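You operate a simulated robot arm through the tools that you are given. There is no shell and no other tool.

You run a simulated two-armed robot. Do the job below in one go: nothing can be reset, and whatever is moved stays where it is left.

## Task
Set out the basin and ewer in the middle of the table.
Fine: slide the basin there, empty the jug into the ewer, ewer on the basin's stand, jug back in its place. Set down upright: water jug, brass ewer.
Where things are to end (x, y in the base frame): brass basin within 50 mm of [1030, 240].

Only the result counts: the job must be done as asked and must still hold three seconds after the hand-in. Knocking over, shifting, dropping, spilling or breaking anything else fails it.

## Robot
Two 7-joint arms with fingered hands on one trunk that stands fixed in place. Base frame: the origin is at the foot of the trunk, x ahead of it, y to its left, z up; the work surface is at about z = 650. Lengths are in mm, angles in rad, forces in N, time in s.
The left shoulder is at [42, 163, 1061], the right one opposite. Each reaches about 1215 mm from its shoulder. Payload 4 kg a hand.
Tool frame (each hand has its own): the origin (TCP) lies between the finger pads and is the grasp point; the fingertips stand 36 mm ahead of it; z points along the fingers, y is the line along which they close. The gripper opens to 124 mm; its body begins 42 mm behind the TCP. The gripper is a hand of 4 fingers: y runs from the thumb to the fingers, the wrist lies at [-15, -99, -189] in the tool frame, and closing takes about 1.5 s.
Orientation is that of the tool frame in the base frame, as a unit quaternion [w, x, y, z]. With the fingers straight down and the wrist toward the robot, the tool's x, y and z point along [0, 1, 0], [1, 0, 0] and [0, 0, -1] of the base frame.

## Interface
- The arms move only by the tool drive_tool. It takes "left_deltas", "right_deltas" or both (then of equal length, played together; a hand with none holds still); each is a list of rows, each an object of numbers (a shift or turn left out is 0, a gripper value left out holds the last): "wx", "wy", "wz": the turn, a rotation vector about the tool's x, y, z in units of 90 degrees (1.0 is 90 degrees); "dx", "dy", "dz": the shift along the tool's x, y, z in units of 500 mm (1.0 is 500 mm). In form: [{"wx": .., "wy": .., "wz": .., "dx": .., "dy": .., "dz": ..}, ...]. A call has 1 to 20 rows; each row is the pose to reach, as a shift and turn from the pose commanded when the call began, along the tool's axes at that moment. "left_grip" and "right_grip" are, for a hand that has rows, the finger opening in mm, from 0 to 124, set as the call begins (left out, the last holds). A call with a number of a shift or a turn outside -1 to 1 is refused whole. Each row takes 0.2 s and may step no farther than 50 mm and 0.15 rad from the row before; otherwise, or with a gripper value out of range, the whole call is refused. A pose out of reach is approached as far as the arm can. The call stops where the force on the tool passes 40 N (or 10 N more than at its start, if that is more) or the arm is blocked; 0.2 s more then pass. Each finger travels about 45 mm/s and halts on what it meets, pressing with about 25 N; the grip force reading is that of the motor and also rises with nothing between the fingers. The clock runs only during rows and for 0.2 s after the last one: add rows that repeat a pose to give the fingers time. It gives the time, the measured TCP pose, the force on the tool (base axes), the opening and the grip force at its end, in the units of the frame above (readings bear some noise), with the torque about the TCP (base axes, N m) and any sound that the robot's microphone picked up, and new pictures: "show" is both (left out), scene, wrist or none (wrist: the cameras of the hands that moved).
- Cameras (640 x 400 px; columns grow to the right, rows downward): "scene" is now at [150.4, 21.1, 1298.6]; the picture's right is [0.24, -0.97, -0.04], its down [-0.48, -0.09, -0.87] and it looks along [0.84, 0.23, -0.49] (base axes); focal length 293 px, centre (320, 200). "left" rides on the left gripper at [-75, -86, -123] in its tool frame; the picture's right is [-0.70, -0.34, 0.63], its down [0.64, -0.68, 0.35] and it looks along [0.32, 0.65, 0.69] (tool axes); focal length 275 px, centre (320, 200). "right" rides on the right gripper at [75, -86, -123] in its tool frame; the picture's right is [-0.70, 0.34, -0.63], its down [-0.64, -0.68, 0.35] and it looks along [-0.32, 0.65, 0.69] (tool axes); focal length 275 px, centre (320, 200). There is no depth. A picture from a camera that has moved, and an enlarged one, comes with that camera's place and axes in the base frame and with its lens.
- move_column(by): moves the trunk up (or, below 0, down) by that many mm; the arms and the scene camera ride with it, the base frame stays. It gives what a move gives, with no picture.
- set_fingers(index, middle, ring, thumb_bend, thumb_turn, hand): sets how far each is bent, from 0 (flat) to 1 (curled in); at 0.3 the hand is open as for a grip, at 0.7 the pads meet at the TCP. One left out holds its place. A second passes; each finger stops where it meets its share of the squeeze, and holds until it gets a number again. A gripper value or a shape takes the hand back. It gives what a move gives, with no picture; readings hold the bend of each and the force on the fingers (four entries, about 0 where the hand has none), thumb and palm. thumb_turn goes from beside the hand (0) to across from the fingers (1), as for a grip.
- grasp_type(shape, hand): the hand has 4 fingers and takes this shape, open, in about a second: jaw (thumb against the fingers, like two jaws); tri (thumb and two fingers); tip (a fingertip pinch); poke (one finger out to press); point (the index stretched); flat (the hand flat); cup (the hand cupped); fist (a fist). The gripper value then closes the fingers along that shape, each until it touches; the sizes above hold for jaw. It gives what a move gives, with no picture.
- turn_head(pan, tilt): turns the head with the scene camera to pan (to the left, within 1.501 rad either way) and tilt (down, from -0.506 to 1.204), counted from straight ahead of the robot (the tilt from the chest, where the trunk bows). It gives what a move gives, and a new picture of the scene camera.
- close_up(camera, box): a new picture of the part [left, top, right, bottom] of that camera's present view, enlarged. The clock stands still meanwhile.
- job_done(): hands the job in; it is judged then, once.

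Places have to be worked out from the pictures, the camera data and where the tool is seen. Open the grippers and draw the arms clear of the work before you hand the job in, unless the task says otherwise.

The tools are called as a command line: name --argument value ..., lists and objects as JSON in quotes. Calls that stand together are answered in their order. drive_tool: Moves the arms, as the interface text tells. Its arguments: {"type":"object","properties":{"left_deltas":{"type":"array","items":{"type":"object","properties":{"wx":{"type":"number"},"wy":{"type":"number"},"wz":{"type":"number"},"dx":{"type":"number"},"dy":{"type":"number"},"dz":{"type":"number"}}}},"left_grip":{"type":"number"},"right_deltas":{"type":"array","items":{"type":"object","properties":{"wx":{"type":"number"},"wy":{"type":"number"},"wz":{"type":"number"},"dx":{"type":"number"},"dy":{"type":"number"},"dz":{"type":"number"}}}},"right_grip":{"type":"number"},"show":{"type":"string","enum":["both","scene","wrist","none"]}},"required":[]} The other tools are called the same way: move_column (by) moves the trunk up or down; grasp_type (shape, hand) gives the hand a shape; set_fingers (index, middle, ring, thumb_bend, thumb_turn, hand) moves the fingers one by one; turn_head (pan, tilt) turns the head that bears the scene camera; close_up (camera, box) takes an enlarged picture of a part of a camera's view; job_done () hands the job in.

At the start:

```text
clock: 0.0
left_tcp_pos: [667.0, 576.9, 1188.3]
left_orientation: [-0.001, 0.707, 0.707, 0.0]
left_contact_force: [-0.5, 0.3, -0.3]
left_torque: [0.01, -0.02, 0.01]
left_finger_gap: 123.7
left_grip_force: 0.0
left_shape: jaw
left_bend: [0.3, 0.3, 0.3, 0.3, 0.98]
left_finger forces: [0.1, 0.1, 0.1, 0.0, 0.1, 0.0]
right_tcp_pos: [727.9, -51.0, 1176.3]
right_orientation: [0.0, 0.707, 0.707, 0.0]
right_contact_force: [-0.3, -0.6, 0.0]
right_torque: [0.03, 0.0, 0.0]
right_finger_gap: 123.6
right_grip_force: 0.1
right_shape: jaw
right_bend: [0.3, 0.3, 0.3, 0.3, 0.98]
right_finger forces: [0.0, 0.1, 0.1, 0.0, 0.0, 0.0]
trunk travel left (down, up): [-225.0, 253.0]
head pan, tilt (commanded): [0.248, 0.361]
```

scene: 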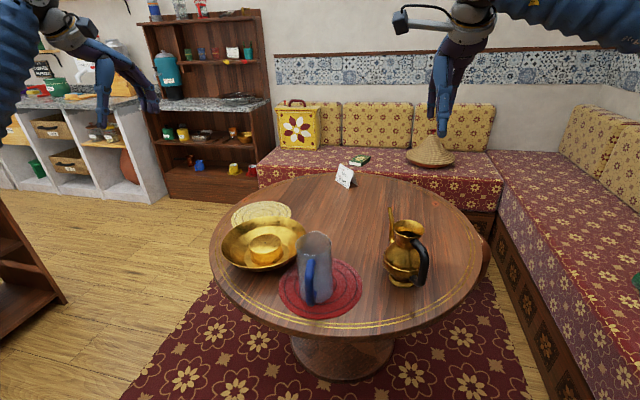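
right: 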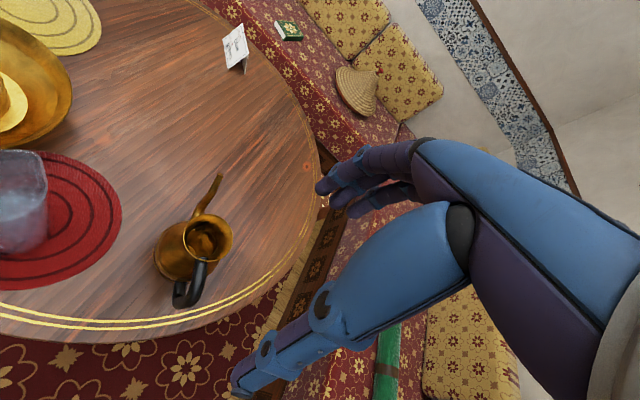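
left: 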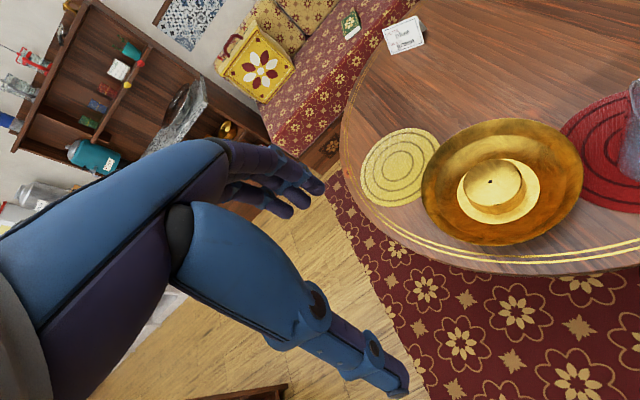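

I start by looking closely at the table from the scene camera to locate the basin, jug, ewer and the card.

close_up --camera "scene" --box '[200, 180, 360, 340]'

close_up --camera "scene" --box '[340, 160, 500, 320]'

close_up --camera "left" --box '[340, 0, 640, 280]'

close_up --camera "right" --box '[0, 0, 340, 330]'

```text
2.50 times, centred on (280, 260) of scene
camera zoom: at [150.4, 21.1, 1298.6], right [0.24, -0.97, -0.04], down [-0.48, -0.09, -0.87], along [0.84, 0.23, -0.49], focal length 733 px, centre (420, 50)
```

zoom: 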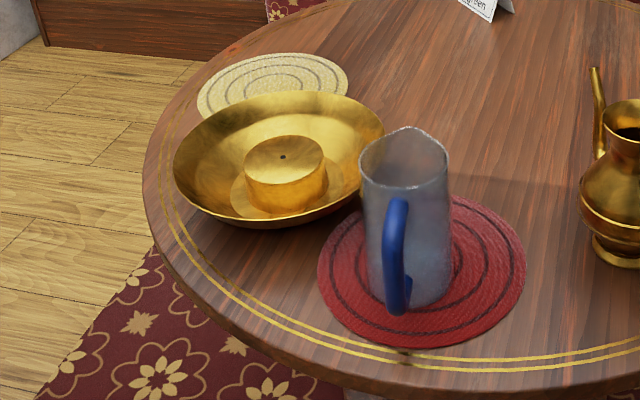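

```text
2.50 times, centred on (420, 240) of scene
camera zoom: at [150.4, 21.1, 1298.6], right [0.24, -0.97, -0.04], down [-0.48, -0.09, -0.87], along [0.84, 0.23, -0.49], focal length 733 px, centre (70, 100)
```

zoom: 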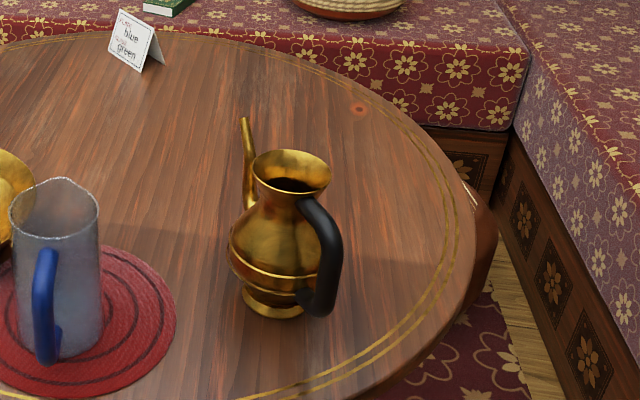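

```text
1.43 times, centred on (490, 140) of left
camera zoom: at [579.8, 501.4, 1311.6], right [-0.34, -0.7, -0.63], down [-0.68, 0.64, -0.35], along [0.65, 0.32, -0.69], focal length 393 px, centre (77, 286)
```

zoom: 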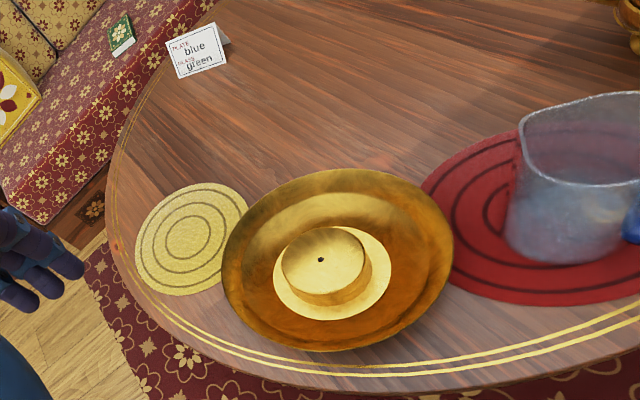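

```text
1.21 times, centred on (170, 165) of right
camera zoom: at [642.4, 24.2, 1299.4], right [0.34, -0.7, 0.63], down [-0.68, -0.64, -0.35], along [0.65, -0.32, -0.69], focal length 334 px, centre (502, 242)
```

zoom: 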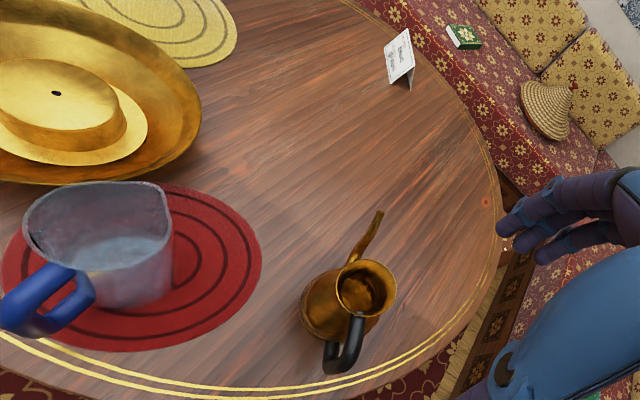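

I need a precise picture of the jug's handle, the ewer and the card, so I take tighter close-ups from all three cameras.

close_up --camera "right" --box '[0, 130, 130, 290]'

close_up --camera "scene" --box '[280, 220, 350, 310]'

close_up --camera "right" --box '[130, 160, 260, 320]'

close_up --camera "left" --box '[380, 10, 430, 60]'

close_up --camera "scene" --box '[375, 200, 445, 300]'

```text
2.50 times, centred on (65, 210) of right
camera zoom: at [642.4, 24.2, 1299.4], right [0.34, -0.7, 0.63], down [-0.68, -0.64, -0.35], along [0.65, -0.32, -0.69], focal length 688 px, centre (958, 175)
```

zoom: 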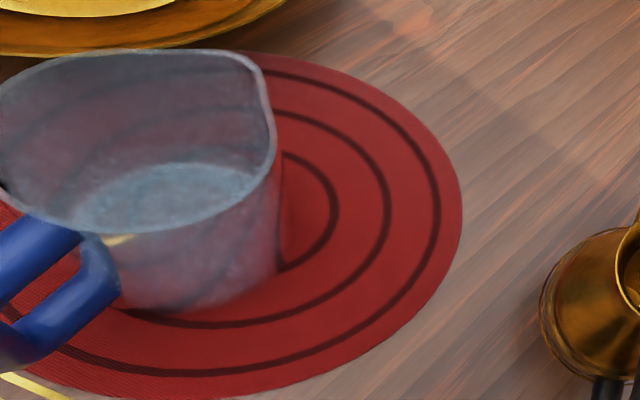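

```text
4.44 times, centred on (315, 265) of scene
camera zoom: at [150.4, 21.1, 1298.6], right [0.24, -0.97, -0.04], down [-0.48, -0.09, -0.87], along [0.84, 0.23, -0.49], focal length 1303 px, centre (342, -89)
```

zoom: 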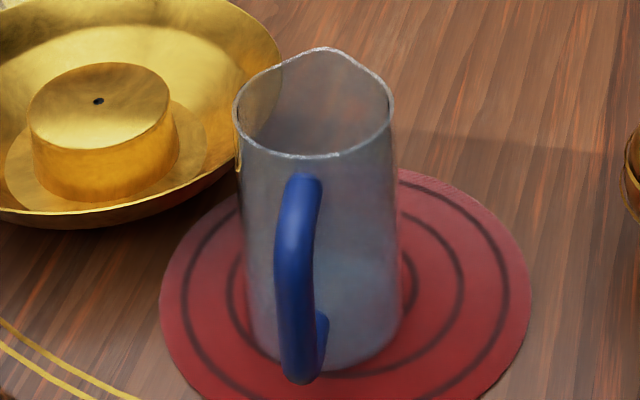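

```text
2.50 times, centred on (195, 240) of right
camera zoom: at [642.4, 24.2, 1299.4], right [0.34, -0.7, 0.63], down [-0.68, -0.64, -0.35], along [0.65, -0.32, -0.69], focal length 688 px, centre (632, 100)
```

zoom: 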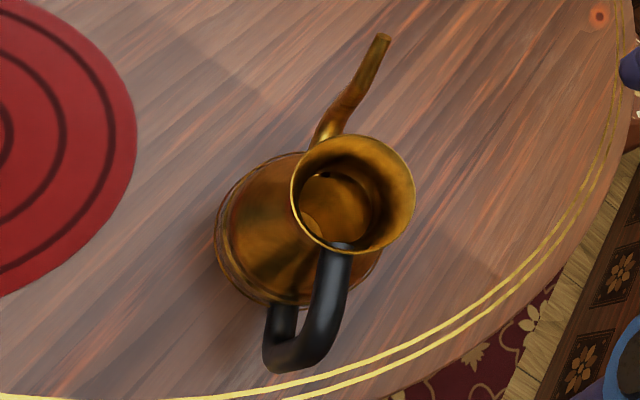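

```text
8.00 times, centred on (405, 35) of left
camera zoom: at [579.8, 501.4, 1311.6], right [-0.34, -0.7, -0.63], down [-0.68, 0.64, -0.35], along [0.65, 0.32, -0.69], focal length 2202 px, centre (-360, 1520)
```

zoom: 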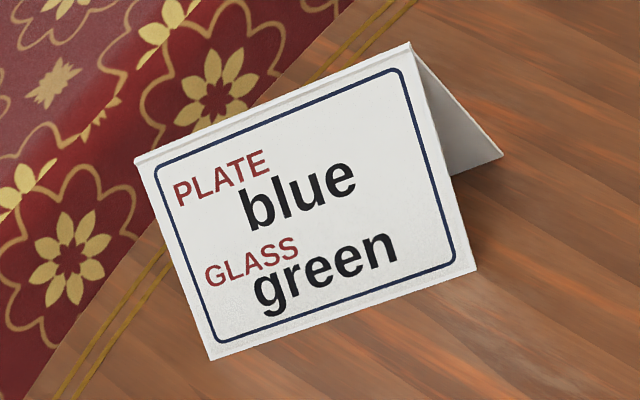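

```text
4.00 times, centred on (410, 250) of scene
camera zoom: at [150.4, 21.1, 1298.6], right [0.24, -0.97, -0.04], down [-0.48, -0.09, -0.87], along [0.84, 0.23, -0.49], focal length 1173 px, centre (-40, 0)
```

zoom: 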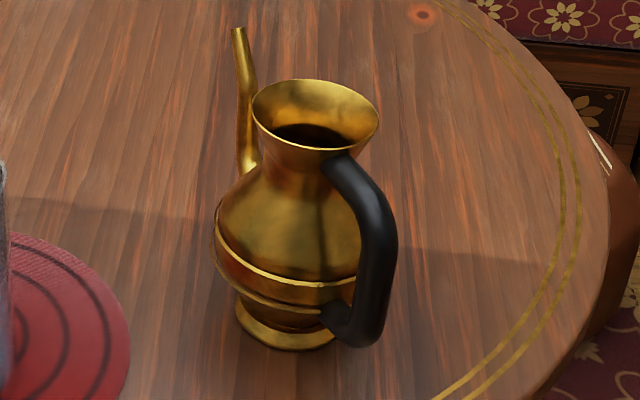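

The right-hand view shows the jug's spout pointing to about +x and its handle to −x. I judge the basin to be near (851, 408) with the stand top at about z 717, the jug near (742, 205) and the ewer near (835, −35). First I move the left hand high above the basin to get a better look at the stand.

drive_tool --left_deltas '[{"dx": -0.042, "dy": 0.046, "dz": 0.05}, {"dx": -0.085, "dy": 0.092, "dz": 0.1}, {"dx": -0.127, "dy": 0.138, "dz": 0.15}, {"dx": -0.169, "dy": 0.184, "dz": 0.2}, {"dx": -0.211, "dy": 0.23, "dz": 0.25}, {"dx": -0.254, "dy": 0.276, "dz": 0.3}, {"dx": -0.296, "dy": 0.322, "dz": 0.35}, {"dx": -0.338, "dy": 0.368, "dz": 0.4}]' --left_grip 124 --show "both"

```text
clock: 1.8
left_tcp_pos: [849.2, 411.3, 988.3]
left_orientation: [0.0, 0.706, 0.708, 0.0]
left_contact_force: [-0.3, -1.0, 0.0]
left_torque: [0.0, 0.02, -0.02]
left_finger_gap: 123.7
left_grip_force: 0.1
left_shape: jaw
left_bend: [0.3, 0.3, 0.3, 0.3, 0.98]
left_finger forces: [0.1, 0.0, 0.0, 0.0, 0.0, 0.0]
right_tcp_pos: [728.0, -50.9, 1174.1]
right_orientation: [0.0, 0.708, 0.707, 0.0]
right_contact_force: [0.3, -0.4, 0.1]
right_torque: [-0.01, 0.05, 0.01]
right_finger_gap: 123.8
right_grip_force: 0.0
right_shape: jaw
right_bend: [0.3, 0.3, 0.3, 0.3, 0.98]
right_finger forces: [0.0, 0.0, 0.0, 0.0, 0.1, 0.0]
trunk travel left (down, up): [-225.0, 253.0]
head pan, tilt (commanded): [0.248, 0.361]
camera scene: at [151.4, 20.8, 1298.3], right [0.24, -0.97, -0.04], down [-0.48, -0.09, -0.87], along [0.84, 0.23, -0.49], focal length 293 px, centre (320, 200)
camera left: at [762.3, 334.8, 1111.7], right [-0.34, -0.7, -0.63], down [-0.68, 0.64, -0.34], along [0.65, 0.32, -0.69], focal length 275 px, centre (320, 200)
```

scene: 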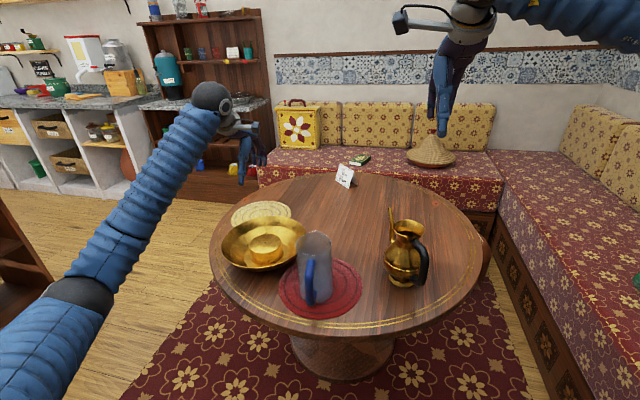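
left: 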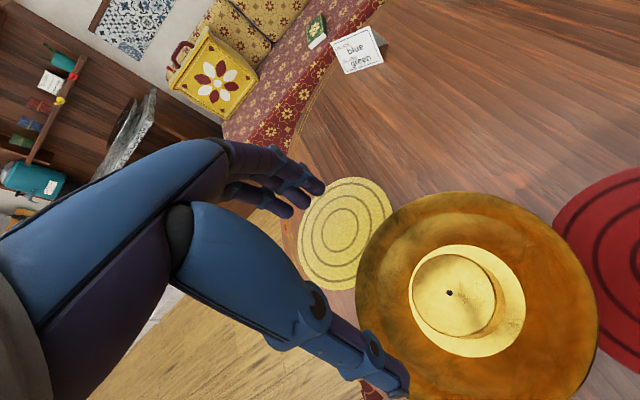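

The second left view places the stand centre near (856, 409), top z ≈ 708, about 110 mm wide. I widen the left hand beyond the jaw opening so it can straddle the stand.

set_fingers --hand "left" --index 0.2 --middle 0.2 --ring 0.2 --thumb_bend 0.2 --thumb_turn 1.0

close_up --camera "left" --box '[160, 120, 600, 400]'

close_up --camera "scene" --box '[180, 80, 360, 300]'

```text
clock: 2.8
left_tcp_pos: [848.4, 410.2, 989.4]
left_orientation: [-0.001, 0.708, 0.707, 0.0]
left_contact_force: [-0.3, -0.3, 0.4]
left_torque: [0.01, 0.01, 0.0]
left_finger_gap: 139.8
left_grip_force: 0.1
left_shape: fingers
left_bend: [0.2, 0.2, 0.2, 0.2, 0.97]
left_finger forces: [0.0, 0.0, 0.0, 0.0, 0.1, 0.0]
right_tcp_pos: [726.3, -52.6, 1175.4]
right_orientation: [-0.001, 0.707, 0.707, -0.001]
right_contact_force: [0.1, -0.8, -0.4]
right_torque: [0.01, -0.02, 0.0]
right_finger_gap: 123.6
right_grip_force: 0.0
right_shape: jaw
right_bend: [0.3, 0.3, 0.3, 0.3, 0.98]
right_finger forces: [0.1, 0.0, 0.0, 0.0, 0.0, 0.1]
trunk travel left (down, up): [-225.0, 253.0]
head pan, tilt (commanded): [0.248, 0.361]
```

```text
1.43 times, centred on (380, 260) of left
camera zoom: at [761.4, 334.8, 1112.5], right [-0.34, -0.7, -0.63], down [-0.68, 0.64, -0.35], along [0.65, 0.32, -0.69], focal length 393 px, centre (234, 114)
```

zoom: 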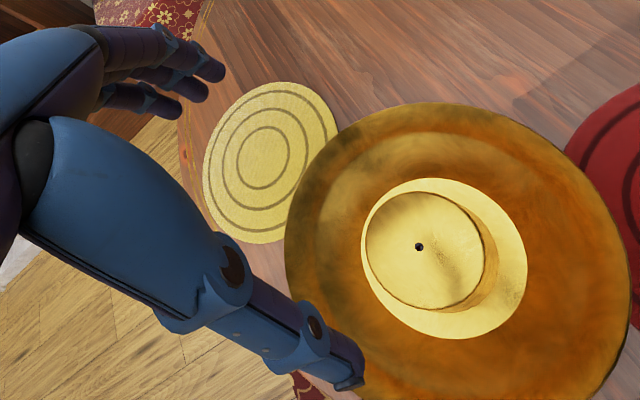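

```text
1.82 times, centred on (270, 190) of scene
camera zoom: at [150.4, 21.1, 1298.6], right [0.24, -0.97, -0.04], down [-0.48, -0.09, -0.87], along [0.84, 0.23, -0.49], focal length 533 px, centre (411, 218)
```

zoom: 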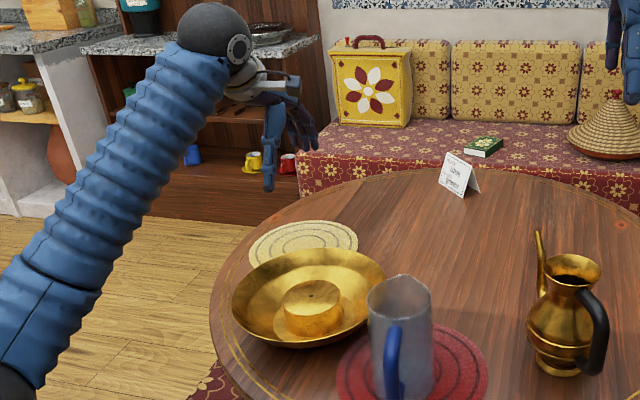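

The gap is now about 140 mm. I centre the hand over the stand and descend to TCP z ≈ 755, just above the stand's top, to check alignment.

drive_tool --left_deltas '[{"dx": -0.002, "dy": 0.007, "dz": 0.08}, {"dx": -0.004, "dy": 0.014, "dz": 0.16}, {"dx": -0.004, "dy": 0.014, "dz": 0.24}, {"dx": -0.004, "dy": 0.014, "dz": 0.32}, {"dx": -0.004, "dy": 0.014, "dz": 0.4}, {"dx": -0.004, "dy": 0.014, "dz": 0.46}, {"dx": -0.004, "dy": 0.014, "dz": 0.46}]' --show "both"

close_up --camera "scene" --box '[200, 160, 330, 300]'

close_up --camera "right" --box '[0, 0, 120, 140]'

```text
clock: 4.4
left_tcp_pos: [858.0, 406.0, 758.0]
left_orientation: [0.0, 0.707, 0.707, 0.0]
left_contact_force: [-0.3, -0.9, 0.0]
left_torque: [-0.02, 0.0, 0.0]
left_finger_gap: 140.1
left_grip_force: 0.1
left_shape: fingers
left_bend: [0.2, 0.2, 0.2, 0.2, 0.97]
left_finger forces: [0.1, 0.1, 0.1, 0.0, 0.0, 0.0]
right_tcp_pos: [727.1, -51.7, 1176.2]
right_orientation: [0.0, 0.708, 0.707, 0.001]
right_contact_force: [0.3, -0.1, -0.1]
right_torque: [0.03, 0.01, 0.02]
right_finger_gap: 123.9
right_grip_force: 0.0
right_shape: jaw
right_bend: [0.3, 0.3, 0.3, 0.3, 0.98]
right_finger forces: [0.0, 0.0, 0.0, 0.1, 0.1, 0.0]
trunk travel left (down, up): [-225.0, 253.0]
head pan, tilt (commanded): [0.248, 0.361]
camera scene: at [150.2, 21.0, 1298.7], right [0.24, -0.97, -0.04], down [-0.48, -0.09, -0.87], along [0.84, 0.23, -0.49], focal length 293 px, centre (320, 200)
camera left: at [770.7, 330.0, 882.0], right [-0.34, -0.7, -0.63], down [-0.68, 0.64, -0.35], along [0.65, 0.32, -0.69], focal length 275 px, centre (320, 200)
```

scene: 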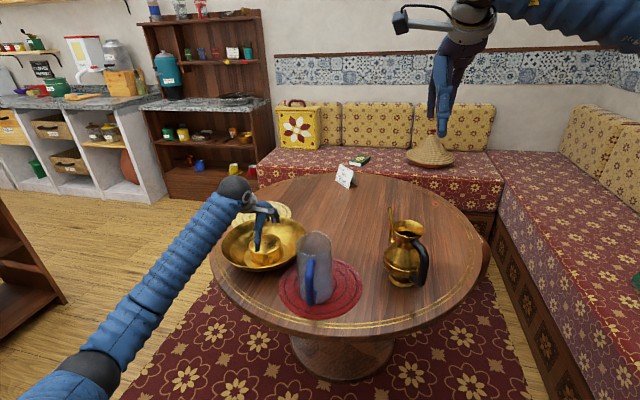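
left: 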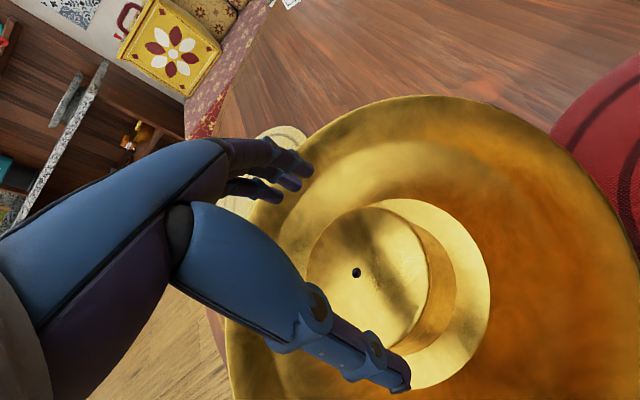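

```text
2.86 times, centred on (265, 230) of scene
camera zoom: at [150.2, 21.0, 1298.7], right [0.24, -0.97, -0.04], down [-0.48, -0.09, -0.87], along [0.84, 0.23, -0.49], focal length 838 px, centre (477, 114)
```

zoom: 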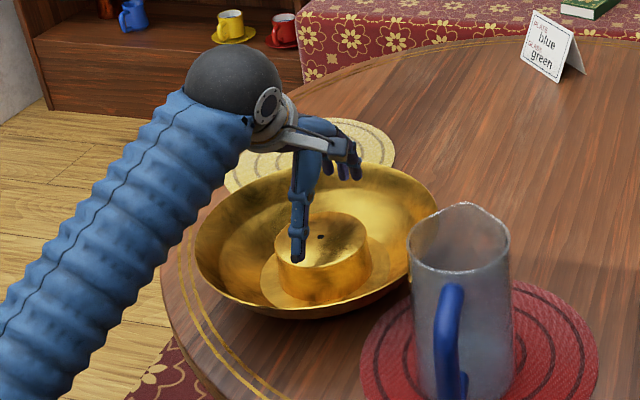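

```text
2.86 times, centred on (60, 70) of right
camera zoom: at [642.1, 24.1, 1299.7], right [0.34, -0.7, 0.63], down [-0.68, -0.64, -0.35], along [0.65, -0.32, -0.69], focal length 786 px, centre (1063, 571)
```

zoom: 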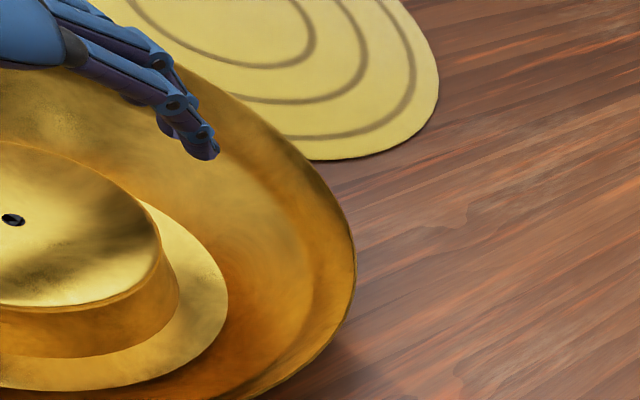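

The hole in the stand triangulates consistently to (856, 410, 708) and the thumb clears the stand's near side by about 12 mm. I descend another 42 mm so the fingers flank the stand.

drive_tool --left_deltas '[{"dx": 0.004, "dz": 0.03}, {"dx": 0.004, "dz": 0.06}, {"dx": 0.004, "dz": 0.084}, {"dx": 0.004, "dz": 0.084}]' --show "both"

close_up --camera "scene" --box '[200, 160, 330, 300]'

```text
clock: 5.4
left_tcp_pos: [857.3, 408.4, 715.5]
left_orientation: [0.0, 0.707, 0.707, 0.0]
left_contact_force: [0.0, 0.1, 0.1]
left_torque: [0.04, 0.0, -0.01]
left_finger_gap: 140.0
left_grip_force: 0.0
left_shape: fingers
left_bend: [0.2, 0.2, 0.2, 0.2, 0.97]
left_finger forces: [0.0, 0.0, 0.0, 0.1, 0.0, 0.0]
right_tcp_pos: [727.8, -50.7, 1175.8]
right_orientation: [0.001, 0.707, 0.707, -0.001]
right_contact_force: [-0.4, 0.4, -0.8]
right_torque: [-0.03, -0.03, 0.01]
right_finger_gap: 123.6
right_grip_force: 0.1
right_shape: jaw
right_bend: [0.3, 0.3, 0.3, 0.3, 0.98]
right_finger forces: [0.1, 0.0, 0.0, 0.1, 0.1, 0.0]
trunk travel left (down, up): [-225.0, 253.0]
head pan, tilt (commanded): [0.248, 0.361]
camera scene: at [150.3, 20.9, 1298.6], right [0.24, -0.97, -0.04], down [-0.48, -0.09, -0.87], along [0.84, 0.23, -0.49], focal length 293 px, centre (320, 200)
camera left: at [770.4, 333.0, 839.4], right [-0.34, -0.7, -0.63], down [-0.68, 0.64, -0.35], along [0.65, 0.32, -0.69], focal length 275 px, centre (320, 200)
```

scene: 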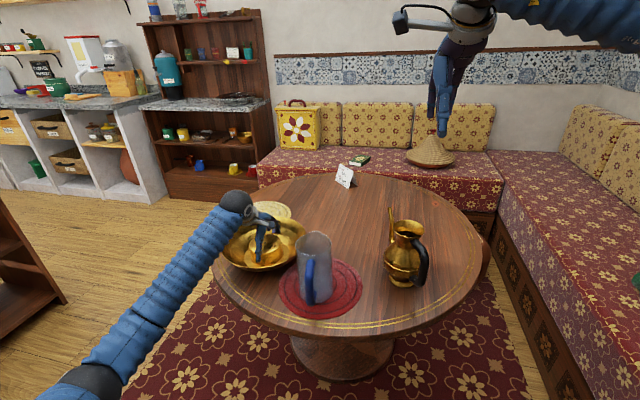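
left: 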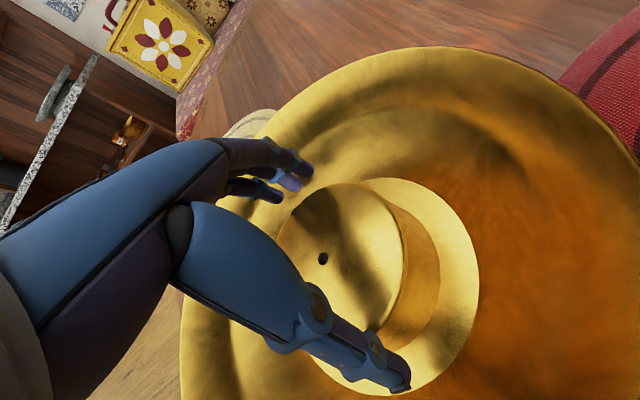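

```text
2.86 times, centred on (265, 230) of scene
camera zoom: at [150.3, 20.9, 1298.6], right [0.24, -0.97, -0.04], down [-0.48, -0.09, -0.87], along [0.84, 0.23, -0.49], focal length 838 px, centre (477, 114)
```

zoom: 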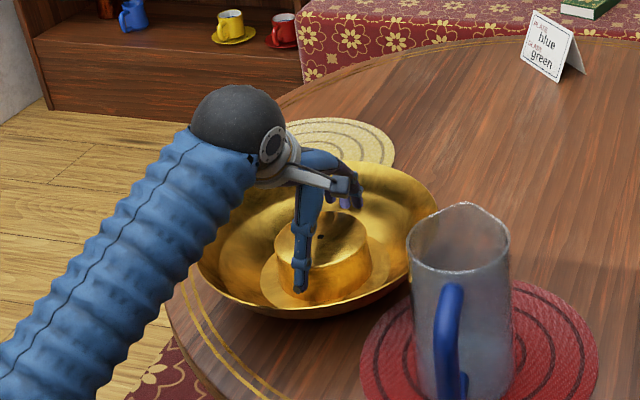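

No contact so far, with the fingers down on both sides of the stand. I close the left hand onto the stand.

drive_tool --left_deltas '[{"dz": 0}, {"dz": 0}, {"dz": 0}, {"dz": 0}, {"dz": 0}, {"dz": 0}, {"dz": 0}, {"dz": 0}]' --left_grip 70 --show "both"

close_up --camera "scene" --box '[200, 160, 330, 300]'

```text
clock: 7.2
left_tcp_pos: [856.5, 409.4, 716.2]
left_orientation: [0.0, 0.707, 0.707, 0.0]
left_contact_force: [-1.0, 0.5, 0.1]
left_torque: [0.01, 0.04, -0.05]
left_finger_gap: 99.1
left_grip_force: 25.0
left_shape: jaw
left_bend: [0.32, 0.34, 0.36, 0.0, 0.99]
left_finger forces: [12.4, 6.3, 2.9, 0.0, 22.8, 0.0]
right_tcp_pos: [727.0, -50.6, 1175.3]
right_orientation: [0.0, 0.708, 0.707, 0.0]
right_contact_force: [-0.2, 0.9, -0.5]
right_torque: [0.0, -0.02, 0.02]
right_finger_gap: 123.8
right_grip_force: 0.0
right_shape: jaw
right_bend: [0.3, 0.3, 0.3, 0.3, 0.98]
right_finger forces: [0.0, 0.0, 0.1, 0.0, 0.0, 0.0]
trunk travel left (down, up): [-225.0, 253.0]
head pan, tilt (commanded): [0.248, 0.361]
camera scene: at [150.4, 21.1, 1298.5], right [0.24, -0.97, -0.04], down [-0.48, -0.09, -0.87], along [0.84, 0.23, -0.49], focal length 293 px, centre (320, 200)
camera left: at [770.5, 333.2, 839.5], right [-0.34, -0.7, -0.63], down [-0.68, 0.64, -0.35], along [0.65, 0.32, -0.69], focal length 275 px, centre (320, 200)
```

scene: 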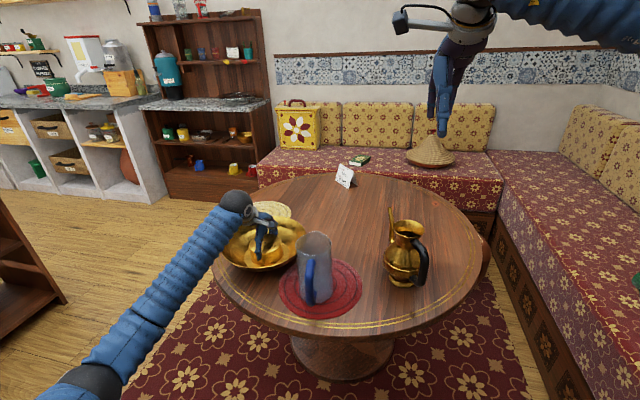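
left: 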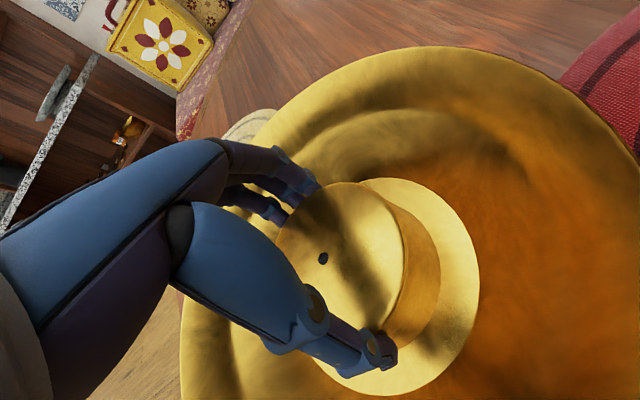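

```text
2.86 times, centred on (265, 230) of scene
camera zoom: at [150.4, 21.1, 1298.5], right [0.24, -0.97, -0.04], down [-0.48, -0.09, -0.87], along [0.84, 0.23, -0.49], focal length 838 px, centre (477, 114)
```

zoom: 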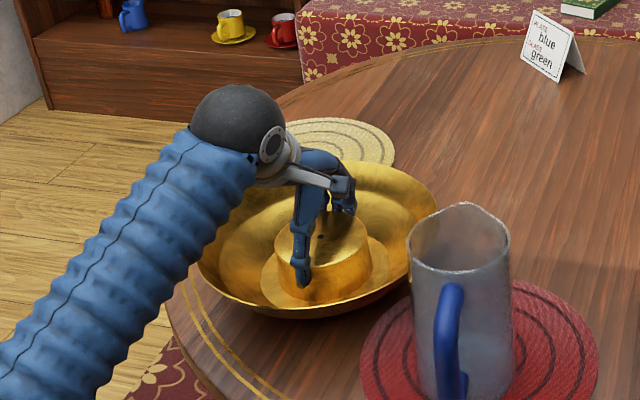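

The grip is firm and the basin has not shifted, but from this pose the forearm would sweep low over the jug. I'll release, raise the trunk for forearm clearance, and re-grip with the hand yawed so the wrist lies to the left.

set_fingers --hand "left" --index 0.2 --middle 0.2 --ring 0.2 --thumb_bend 0.2 --thumb_turn 1.0

```text
clock: 8.2
left_tcp_pos: [857.5, 409.2, 716.9]
left_orientation: [0.0, 0.707, 0.707, -0.001]
left_contact_force: [-0.1, -1.1, -0.6]
left_torque: [0.02, -0.01, -0.02]
left_finger_gap: 139.6
left_grip_force: 0.1
left_shape: fingers
left_bend: [0.2, 0.2, 0.2, 0.2, 0.97]
left_finger forces: [0.0, 0.0, 0.0, 0.1, 0.0, 0.1]
right_tcp_pos: [728.9, -51.4, 1177.7]
right_orientation: [0.0, 0.707, 0.708, 0.0]
right_contact_force: [0.8, 0.6, 0.1]
right_torque: [0.02, 0.02, 0.03]
right_finger_gap: 123.6
right_grip_force: 0.1
right_shape: jaw
right_bend: [0.3, 0.3, 0.3, 0.3, 0.98]
right_finger forces: [0.0, 0.0, 0.0, 0.1, 0.0, 0.1]
trunk travel left (down, up): [-225.0, 253.0]
head pan, tilt (commanded): [0.248, 0.361]
```

The hand is open again with a 140 mm gap, so I raise the trunk by 150 mm, which lifts the hand straight up off the stand.

move_column --by 150

```text
clock: 9.9
left_tcp_pos: [857.4, 408.7, 865.1]
left_orientation: [-0.001, 0.707, 0.707, -0.001]
left_contact_force: [0.7, 0.4, -0.3]
left_torque: [0.0, 0.0, 0.01]
left_finger_gap: 139.7
left_grip_force: 0.0
left_shape: fingers
left_bend: [0.2, 0.2, 0.2, 0.2, 0.97]
left_finger forces: [0.1, 0.1, 0.0, 0.0, 0.0, 0.0]
right_tcp_pos: [726.8, -51.6, 1325.7]
right_orientation: [-0.001, 0.707, 0.708, -0.001]
right_contact_force: [0.2, -0.3, -0.5]
right_torque: [0.04, 0.03, 0.01]
right_finger_gap: 123.7
right_grip_force: 0.1
right_shape: jaw
right_bend: [0.3, 0.3, 0.3, 0.3, 0.98]
right_finger forces: [0.1, 0.0, 0.0, 0.0, 0.0, 0.0]
trunk travel left (down, up): [-375.0, 103.0]
head pan, tilt (commanded): [0.248, 0.361]
```

The hand is at z ≈ 865, clear of the stand. I yaw it 45° so that the wrist moves to the left side.

drive_tool --left_deltas '[{"wz": 0.083}, {"wz": 0.167}, {"wz": 0.25}, {"wz": 0.333}, {"wz": 0.417}, {"wz": 0.5}, {"wz": 0.5}]' --show "both"

close_up --camera "scene" --box '[200, 200, 400, 380]'

```text
clock: 11.6
left_tcp_pos: [858.4, 407.1, 866.4]
left_orientation: [0.0, 0.924, 0.382, -0.001]
left_contact_force: [0.1, -0.5, -0.3]
left_torque: [0.01, 0.02, -0.01]
left_finger_gap: 139.8
left_grip_force: 0.0
left_shape: fingers
left_bend: [0.2, 0.2, 0.2, 0.2, 0.97]
left_finger forces: [0.1, 0.0, 0.1, 0.0, 0.0, 0.0]
right_tcp_pos: [727.0, -51.7, 1325.5]
right_orientation: [0.0, 0.707, 0.707, 0.0]
right_contact_force: [-1.2, -0.3, 1.0]
right_torque: [-0.04, -0.03, 0.0]
right_finger_gap: 123.4
right_grip_force: 0.1
right_shape: jaw
right_bend: [0.3, 0.3, 0.3, 0.3, 0.98]
right_finger forces: [0.0, 0.0, 0.0, 0.0, 0.0, 0.1]
trunk travel left (down, up): [-375.0, 103.0]
head pan, tilt (commanded): [0.248, 0.361]
camera scene: at [93.5, 21.1, 1467.0], right [0.25, -0.97, -0.01], down [-0.37, -0.09, -0.93], along [0.9, 0.23, -0.38], focal length 293 px, centre (320, 200)
camera left: at [742.9, 414.8, 989.5], right [-0.73, -0.25, -0.63], down [-0.03, 0.94, -0.35], along [0.68, -0.24, -0.69], focal length 275 px, centre (320, 200)
```

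scene: 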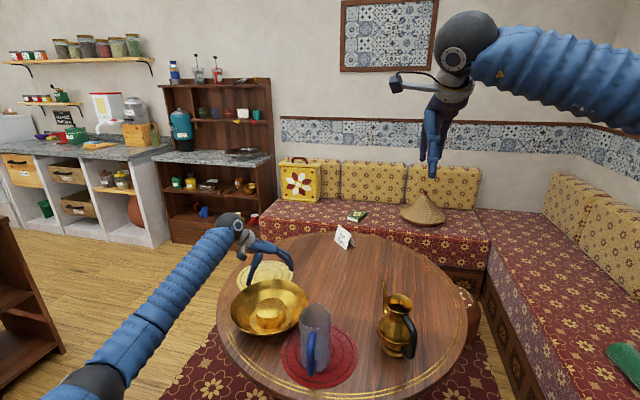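
left: 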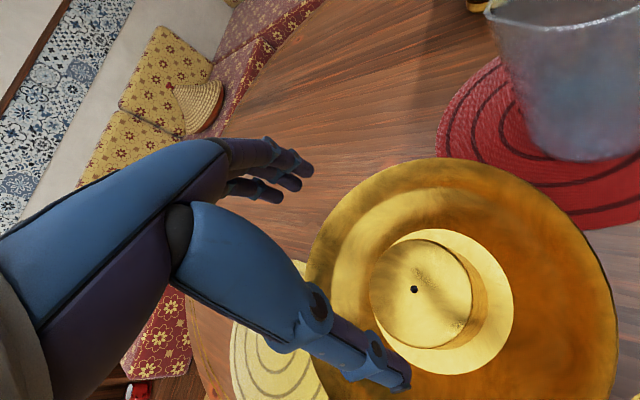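

```text
2.22 times, centred on (300, 290) of scene
camera zoom: at [93.5, 21.1, 1467.0], right [0.25, -0.97, -0.01], down [-0.37, -0.09, -0.93], along [0.9, 0.23, -0.38], focal length 652 px, centre (364, 0)
```

zoom: 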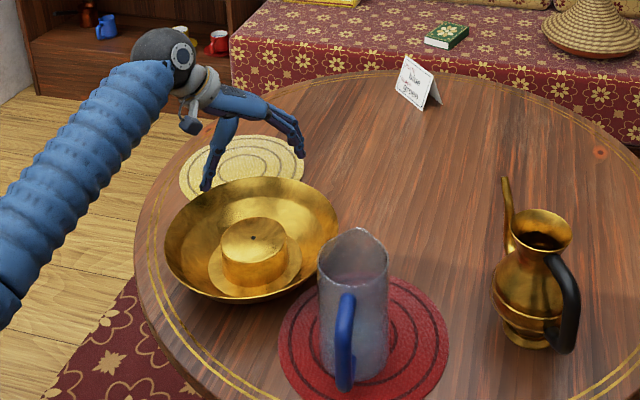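

The wrist now sits to the left and the stand is still centred under the TCP. I descend again, straight down by 150 mm.

drive_tool --left_deltas '[{"dx": 0.001, "dz": 0.08}, {"dx": 0.001, "dz": 0.16}, {"dx": 0.001, "dz": 0.22}, {"dx": 0.001, "dz": 0.26}, {"dx": 0.001, "dz": 0.3}, {"dx": 0.001, "dz": 0.3}]' --show "both"

close_up --camera "scene" --box '[200, 200, 400, 380]'

```text
clock: 12.9
left_tcp_pos: [857.9, 408.4, 716.8]
left_orientation: [0.0, 0.924, 0.382, 0.0]
left_contact_force: [0.7, 0.5, 0.0]
left_torque: [-0.02, -0.03, 0.0]
left_finger_gap: 140.2
left_grip_force: 0.0
left_shape: fingers
left_bend: [0.2, 0.2, 0.2, 0.2, 0.97]
left_finger forces: [0.0, 0.1, 0.1, 0.1, 0.1, 0.1]
right_tcp_pos: [728.1, -51.9, 1325.9]
right_orientation: [0.0, 0.707, 0.707, 0.0]
right_contact_force: [-0.3, 0.9, 0.5]
right_torque: [0.0, 0.01, 0.03]
right_finger_gap: 123.9
right_grip_force: 0.1
right_shape: jaw
right_bend: [0.3, 0.3, 0.3, 0.3, 0.98]
right_finger forces: [0.1, 0.1, 0.0, 0.0, 0.0, 0.0]
trunk travel left (down, up): [-375.0, 103.0]
head pan, tilt (commanded): [0.248, 0.361]
camera scene: at [93.5, 21.0, 1467.0], right [0.25, -0.97, -0.01], down [-0.37, -0.09, -0.93], along [0.9, 0.23, -0.38], focal length 293 px, centre (320, 200)
camera left: at [742.7, 415.0, 840.0], right [-0.73, -0.25, -0.63], down [-0.03, 0.94, -0.35], along [0.68, -0.24, -0.69], focal length 275 px, centre (320, 200)
```

scene: 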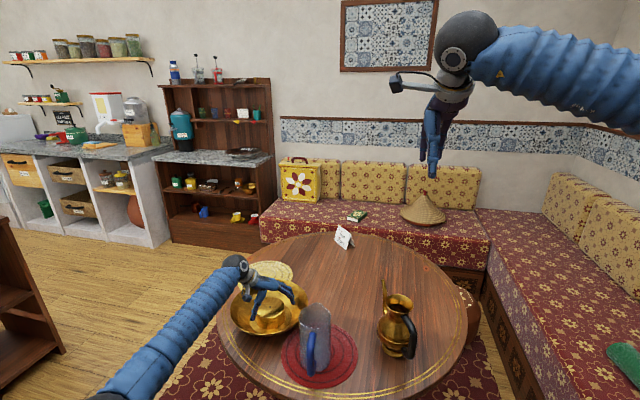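
left: 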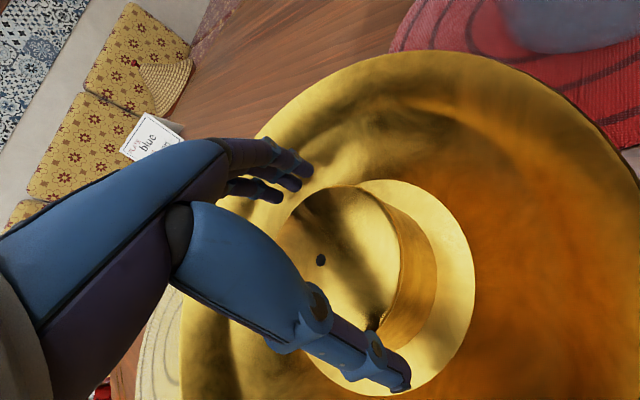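

```text
2.22 times, centred on (300, 290) of scene
camera zoom: at [93.5, 21.0, 1467.0], right [0.25, -0.97, -0.01], down [-0.37, -0.09, -0.93], along [0.9, 0.23, -0.38], focal length 652 px, centre (364, 0)
```

zoom: 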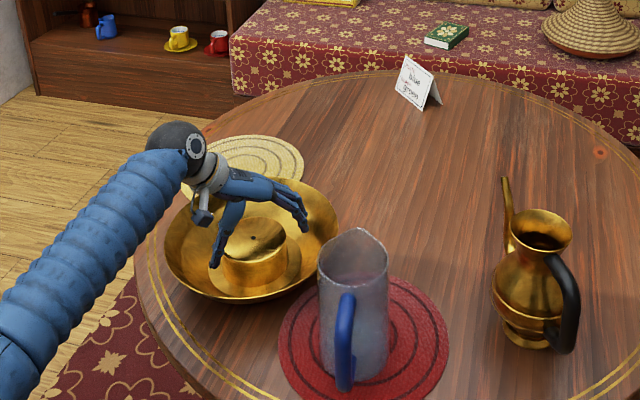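

The fingers flank the stand without contact. I close the left hand on it again.

drive_tool --left_deltas '[{"dz": 0}, {"dz": 0}, {"dz": 0}, {"dz": 0}, {"dz": 0}, {"dz": 0}, {"dz": 0}, {"dz": 0}]' --left_grip 70 --show "none"

```text
clock: 14.8
left_tcp_pos: [858.1, 408.7, 716.6]
left_orientation: [0.0, 0.924, 0.382, 0.0]
left_contact_force: [-1.1, -1.0, -0.1]
left_torque: [-0.08, 0.04, -0.03]
left_finger_gap: 97.3
left_grip_force: 24.9
left_shape: jaw
left_bend: [0.32, 0.34, 0.35, 0.0, 0.98]
left_finger forces: [12.0, 6.8, 2.9, 0.1, 22.4, 0.1]
right_tcp_pos: [728.2, -51.8, 1327.7]
right_orientation: [0.0, 0.707, 0.707, 0.0]
right_contact_force: [-0.4, 0.1, 0.0]
right_torque: [0.03, 0.03, -0.03]
right_finger_gap: 123.4
right_grip_force: 0.0
right_shape: jaw
right_bend: [0.3, 0.3, 0.3, 0.3, 0.98]
right_finger forces: [0.0, 0.0, 0.1, 0.0, 0.0, 0.1]
trunk travel left (down, up): [-375.0, 103.0]
head pan, tilt (commanded): [0.248, 0.361]
```

The grip holds at 25 N. I start the slide with a slow 60 mm move in +x and check that the basin follows.

drive_tool --left_deltas '[{"dx": 0.021, "dy": 0.021}, {"dx": 0.042, "dy": 0.042}, {"dx": 0.064, "dy": 0.064}, {"dx": 0.085, "dy": 0.085}]' --show "both"

close_up --camera "scene" --box '[200, 200, 400, 380]'

```text
clock: 15.8
left_tcp_pos: [919.0, 408.3, 715.3]
left_orientation: [0.0, 0.924, 0.383, 0.0]
left_contact_force: [0.3, -1.0, -0.5]
left_torque: [0.03, 0.05, 0.03]
left_finger_gap: 96.9
left_grip_force: 24.4
left_shape: jaw
left_bend: [0.32, 0.35, 0.35, 0.0, 0.98]
left_finger forces: [12.1, 7.0, 3.4, 0.1, 22.8, 0.0]
right_tcp_pos: [728.4, -50.7, 1324.7]
right_orientation: [0.0, 0.707, 0.707, 0.0]
right_contact_force: [-0.3, 0.1, -1.4]
right_torque: [0.01, -0.01, 0.0]
right_finger_gap: 123.9
right_grip_force: 0.0
right_shape: jaw
right_bend: [0.3, 0.3, 0.3, 0.3, 0.98]
right_finger forces: [0.1, 0.0, 0.0, 0.0, 0.1, 0.1]
trunk travel left (down, up): [-375.0, 103.0]
head pan, tilt (commanded): [0.248, 0.361]
camera scene: at [94.3, 20.7, 1466.9], right [0.25, -0.97, -0.01], down [-0.37, -0.09, -0.93], along [0.9, 0.23, -0.38], focal length 293 px, centre (320, 200)
camera left: at [803.1, 414.8, 840.2], right [-0.73, -0.25, -0.63], down [-0.03, 0.94, -0.35], along [0.68, -0.24, -0.69], focal length 275 px, centre (320, 200)
```

scene: 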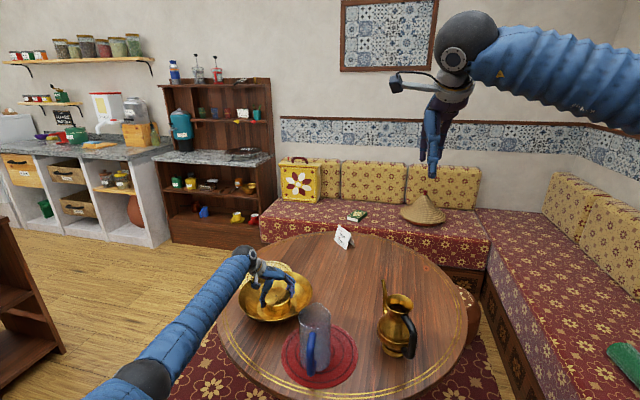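
left: 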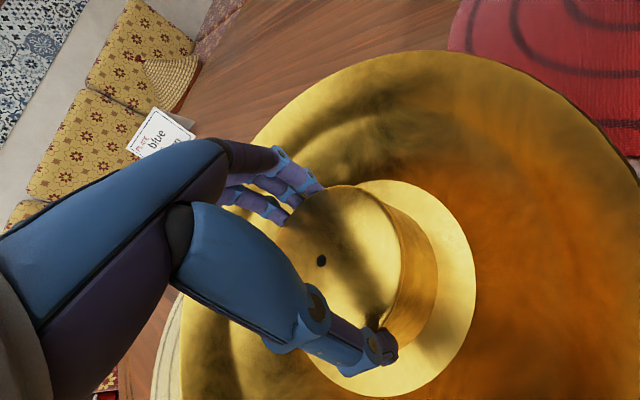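

```text
2.22 times, centred on (300, 290) of scene
camera zoom: at [94.3, 20.7, 1466.9], right [0.25, -0.97, -0.01], down [-0.37, -0.09, -0.93], along [0.9, 0.23, -0.38], focal length 652 px, centre (364, 0)
```

zoom: 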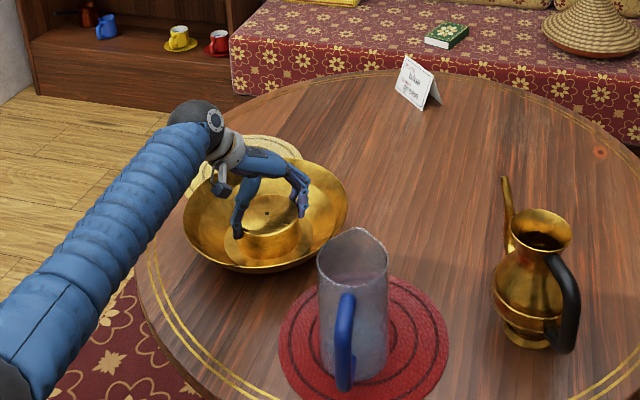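

The basin follows smoothly. I continue the slide diagonally toward the middle, half-way first, watching the forearm over the jug.

drive_tool --left_deltas '[{"dx": -0.007, "dy": 0.034}, {"dx": -0.014, "dy": 0.068}, {"dx": -0.022, "dy": 0.104}, {"dx": -0.03, "dy": 0.142}, {"dx": -0.039, "dy": 0.18}]' --show "scene"

close_up --camera "scene" --box '[200, 200, 400, 380]'

```text
clock: 16.9
left_tcp_pos: [968.5, 331.2, 718.5]
left_orientation: [0.0, 0.924, 0.382, -0.001]
left_contact_force: [-1.2, -0.9, 0.0]
left_torque: [-0.04, 0.04, 0.01]
left_finger_gap: 96.8
left_grip_force: 24.7
left_shape: jaw
left_bend: [0.32, 0.35, 0.35, 0.0, 0.98]
left_finger forces: [12.5, 7.3, 3.5, 0.0, 23.0, 0.1]
right_tcp_pos: [728.0, -51.7, 1325.9]
right_orientation: [0.0, 0.707, 0.707, 0.0]
right_contact_force: [-0.1, 0.4, -0.1]
right_torque: [0.0, 0.02, 0.0]
right_finger_gap: 123.6
right_grip_force: 0.1
right_shape: jaw
right_bend: [0.3, 0.3, 0.3, 0.3, 0.98]
right_finger forces: [0.1, 0.1, 0.1, 0.0, 0.0, 0.0]
trunk travel left (down, up): [-375.0, 103.0]
head pan, tilt (commanded): [0.248, 0.361]
camera scene: at [94.4, 20.5, 1466.9], right [0.25, -0.97, -0.01], down [-0.37, -0.09, -0.93], along [0.9, 0.23, -0.38], focal length 293 px, centre (320, 200)
```

scene: 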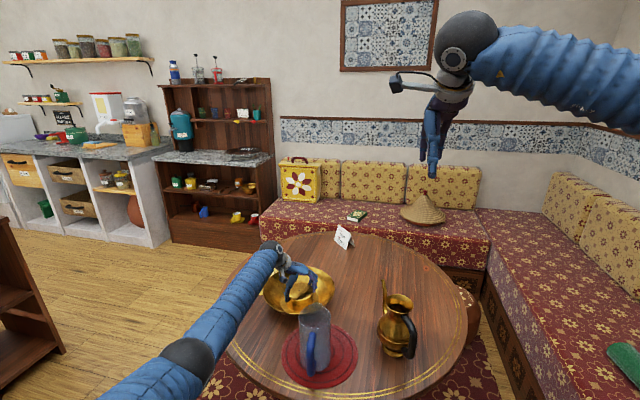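

```text
2.22 times, centred on (300, 290) of scene
camera zoom: at [94.4, 20.5, 1466.9], right [0.25, -0.97, -0.01], down [-0.37, -0.09, -0.93], along [0.9, 0.23, -0.38], focal length 652 px, centre (364, 0)
```

zoom: 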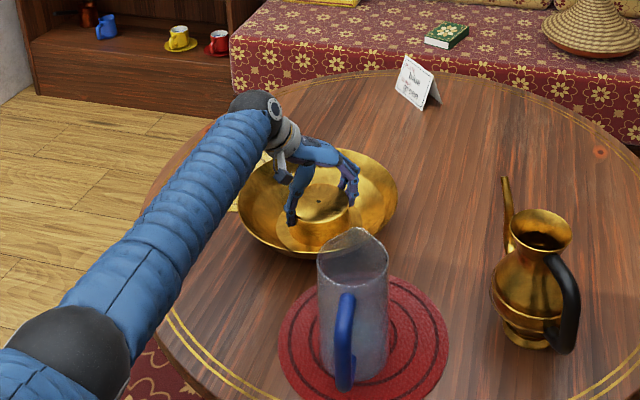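

The forearm stays well left of the jug. I finish the slide to about (1018, 250).

drive_tool --left_deltas '[{"dx": -0.008, "dy": 0.036}, {"dx": -0.017, "dy": 0.074}, {"dx": -0.026, "dy": 0.112}, {"dx": -0.035, "dy": 0.15}, {"dx": -0.044, "dy": 0.185}, {"dx": -0.044, "dy": 0.185}]' --show "both"

close_up --camera "scene" --box '[200, 200, 400, 380]'

```text
clock: 18.4
left_tcp_pos: [1018.9, 250.6, 716.9]
left_orientation: [0.001, 0.924, 0.383, 0.0]
left_contact_force: [-0.8, -1.7, 0.2]
left_torque: [-0.03, 0.06, 0.0]
left_finger_gap: 96.8
left_grip_force: 25.1
left_shape: jaw
left_bend: [0.32, 0.35, 0.35, 0.0, 0.98]
left_finger forces: [12.8, 7.5, 3.7, 0.1, 23.2, 0.0]
right_tcp_pos: [727.1, -51.3, 1326.8]
right_orientation: [0.0, 0.706, 0.708, 0.0]
right_contact_force: [-0.6, 0.3, 0.0]
right_torque: [0.0, 0.02, 0.03]
right_finger_gap: 123.7
right_grip_force: 0.1
right_shape: jaw
right_bend: [0.3, 0.3, 0.3, 0.3, 0.98]
right_finger forces: [0.1, 0.1, 0.1, 0.0, 0.0, 0.0]
trunk travel left (down, up): [-375.0, 103.0]
head pan, tilt (commanded): [0.248, 0.361]
camera scene: at [93.5, 21.2, 1467.0], right [0.24, -0.97, -0.01], down [-0.37, -0.09, -0.93], along [0.9, 0.23, -0.38], focal length 293 px, centre (320, 200)
camera left: at [903.1, 257.1, 840.3], right [-0.73, -0.25, -0.63], down [-0.03, 0.94, -0.35], along [0.68, -0.24, -0.69], focal length 275 px, centre (320, 200)
```

scene: 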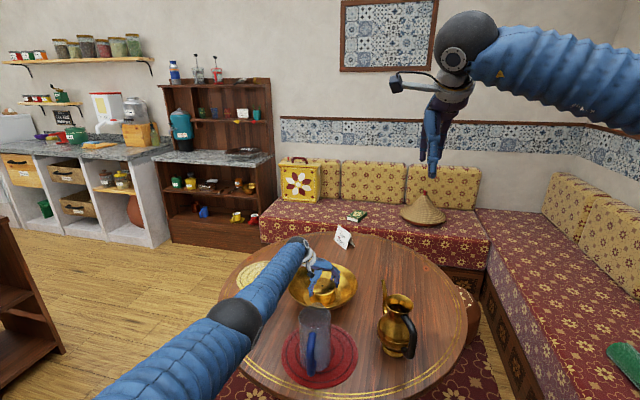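
left: 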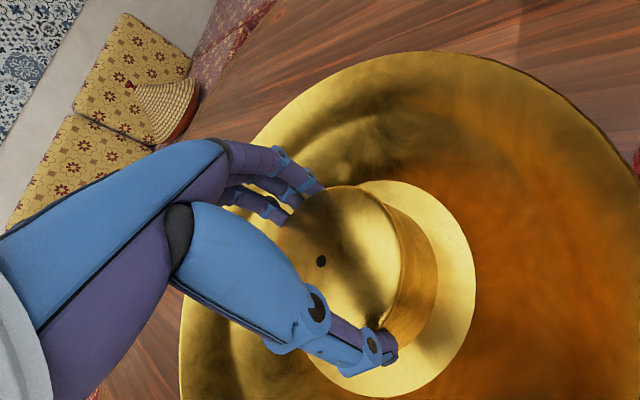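

```text
2.22 times, centred on (300, 290) of scene
camera zoom: at [93.5, 21.2, 1467.0], right [0.24, -0.97, -0.01], down [-0.37, -0.09, -0.93], along [0.9, 0.23, -0.38], focal length 652 px, centre (364, 0)
```

zoom: 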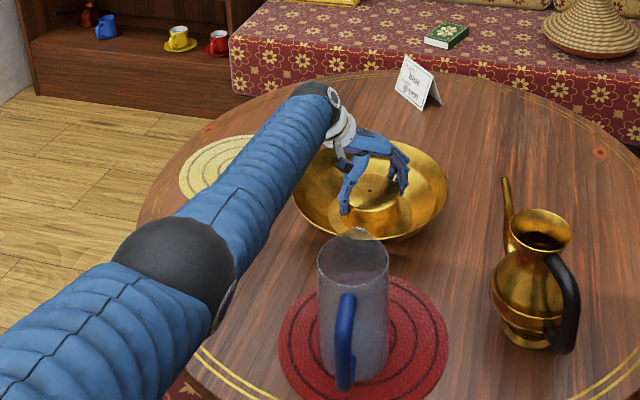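

The basin is now at about (1018, 250), roughly 15 mm from the target. I release the stand.

set_fingers --hand "left" --index 0.2 --middle 0.2 --ring 0.2 --thumb_bend 0.2 --thumb_turn 1.0

```text
clock: 19.4
left_tcp_pos: [1018.0, 251.2, 715.5]
left_orientation: [0.0, 0.924, 0.382, 0.0]
left_contact_force: [-0.1, -0.3, 0.1]
left_torque: [-0.03, 0.02, 0.02]
left_finger_gap: 139.9
left_grip_force: 0.1
left_shape: fingers
left_bend: [0.2, 0.2, 0.2, 0.2, 0.97]
left_finger forces: [0.0, 0.1, 0.0, 0.0, 0.0, 0.0]
right_tcp_pos: [727.9, -51.5, 1325.2]
right_orientation: [0.001, 0.707, 0.707, -0.001]
right_contact_force: [-0.3, 1.3, -0.2]
right_torque: [0.0, 0.0, 0.01]
right_finger_gap: 123.4
right_grip_force: 0.1
right_shape: jaw
right_bend: [0.3, 0.3, 0.3, 0.3, 0.98]
right_finger forces: [0.0, 0.1, 0.0, 0.0, 0.1, 0.0]
trunk travel left (down, up): [-375.0, 103.0]
head pan, tilt (commanded): [0.248, 0.361]
```

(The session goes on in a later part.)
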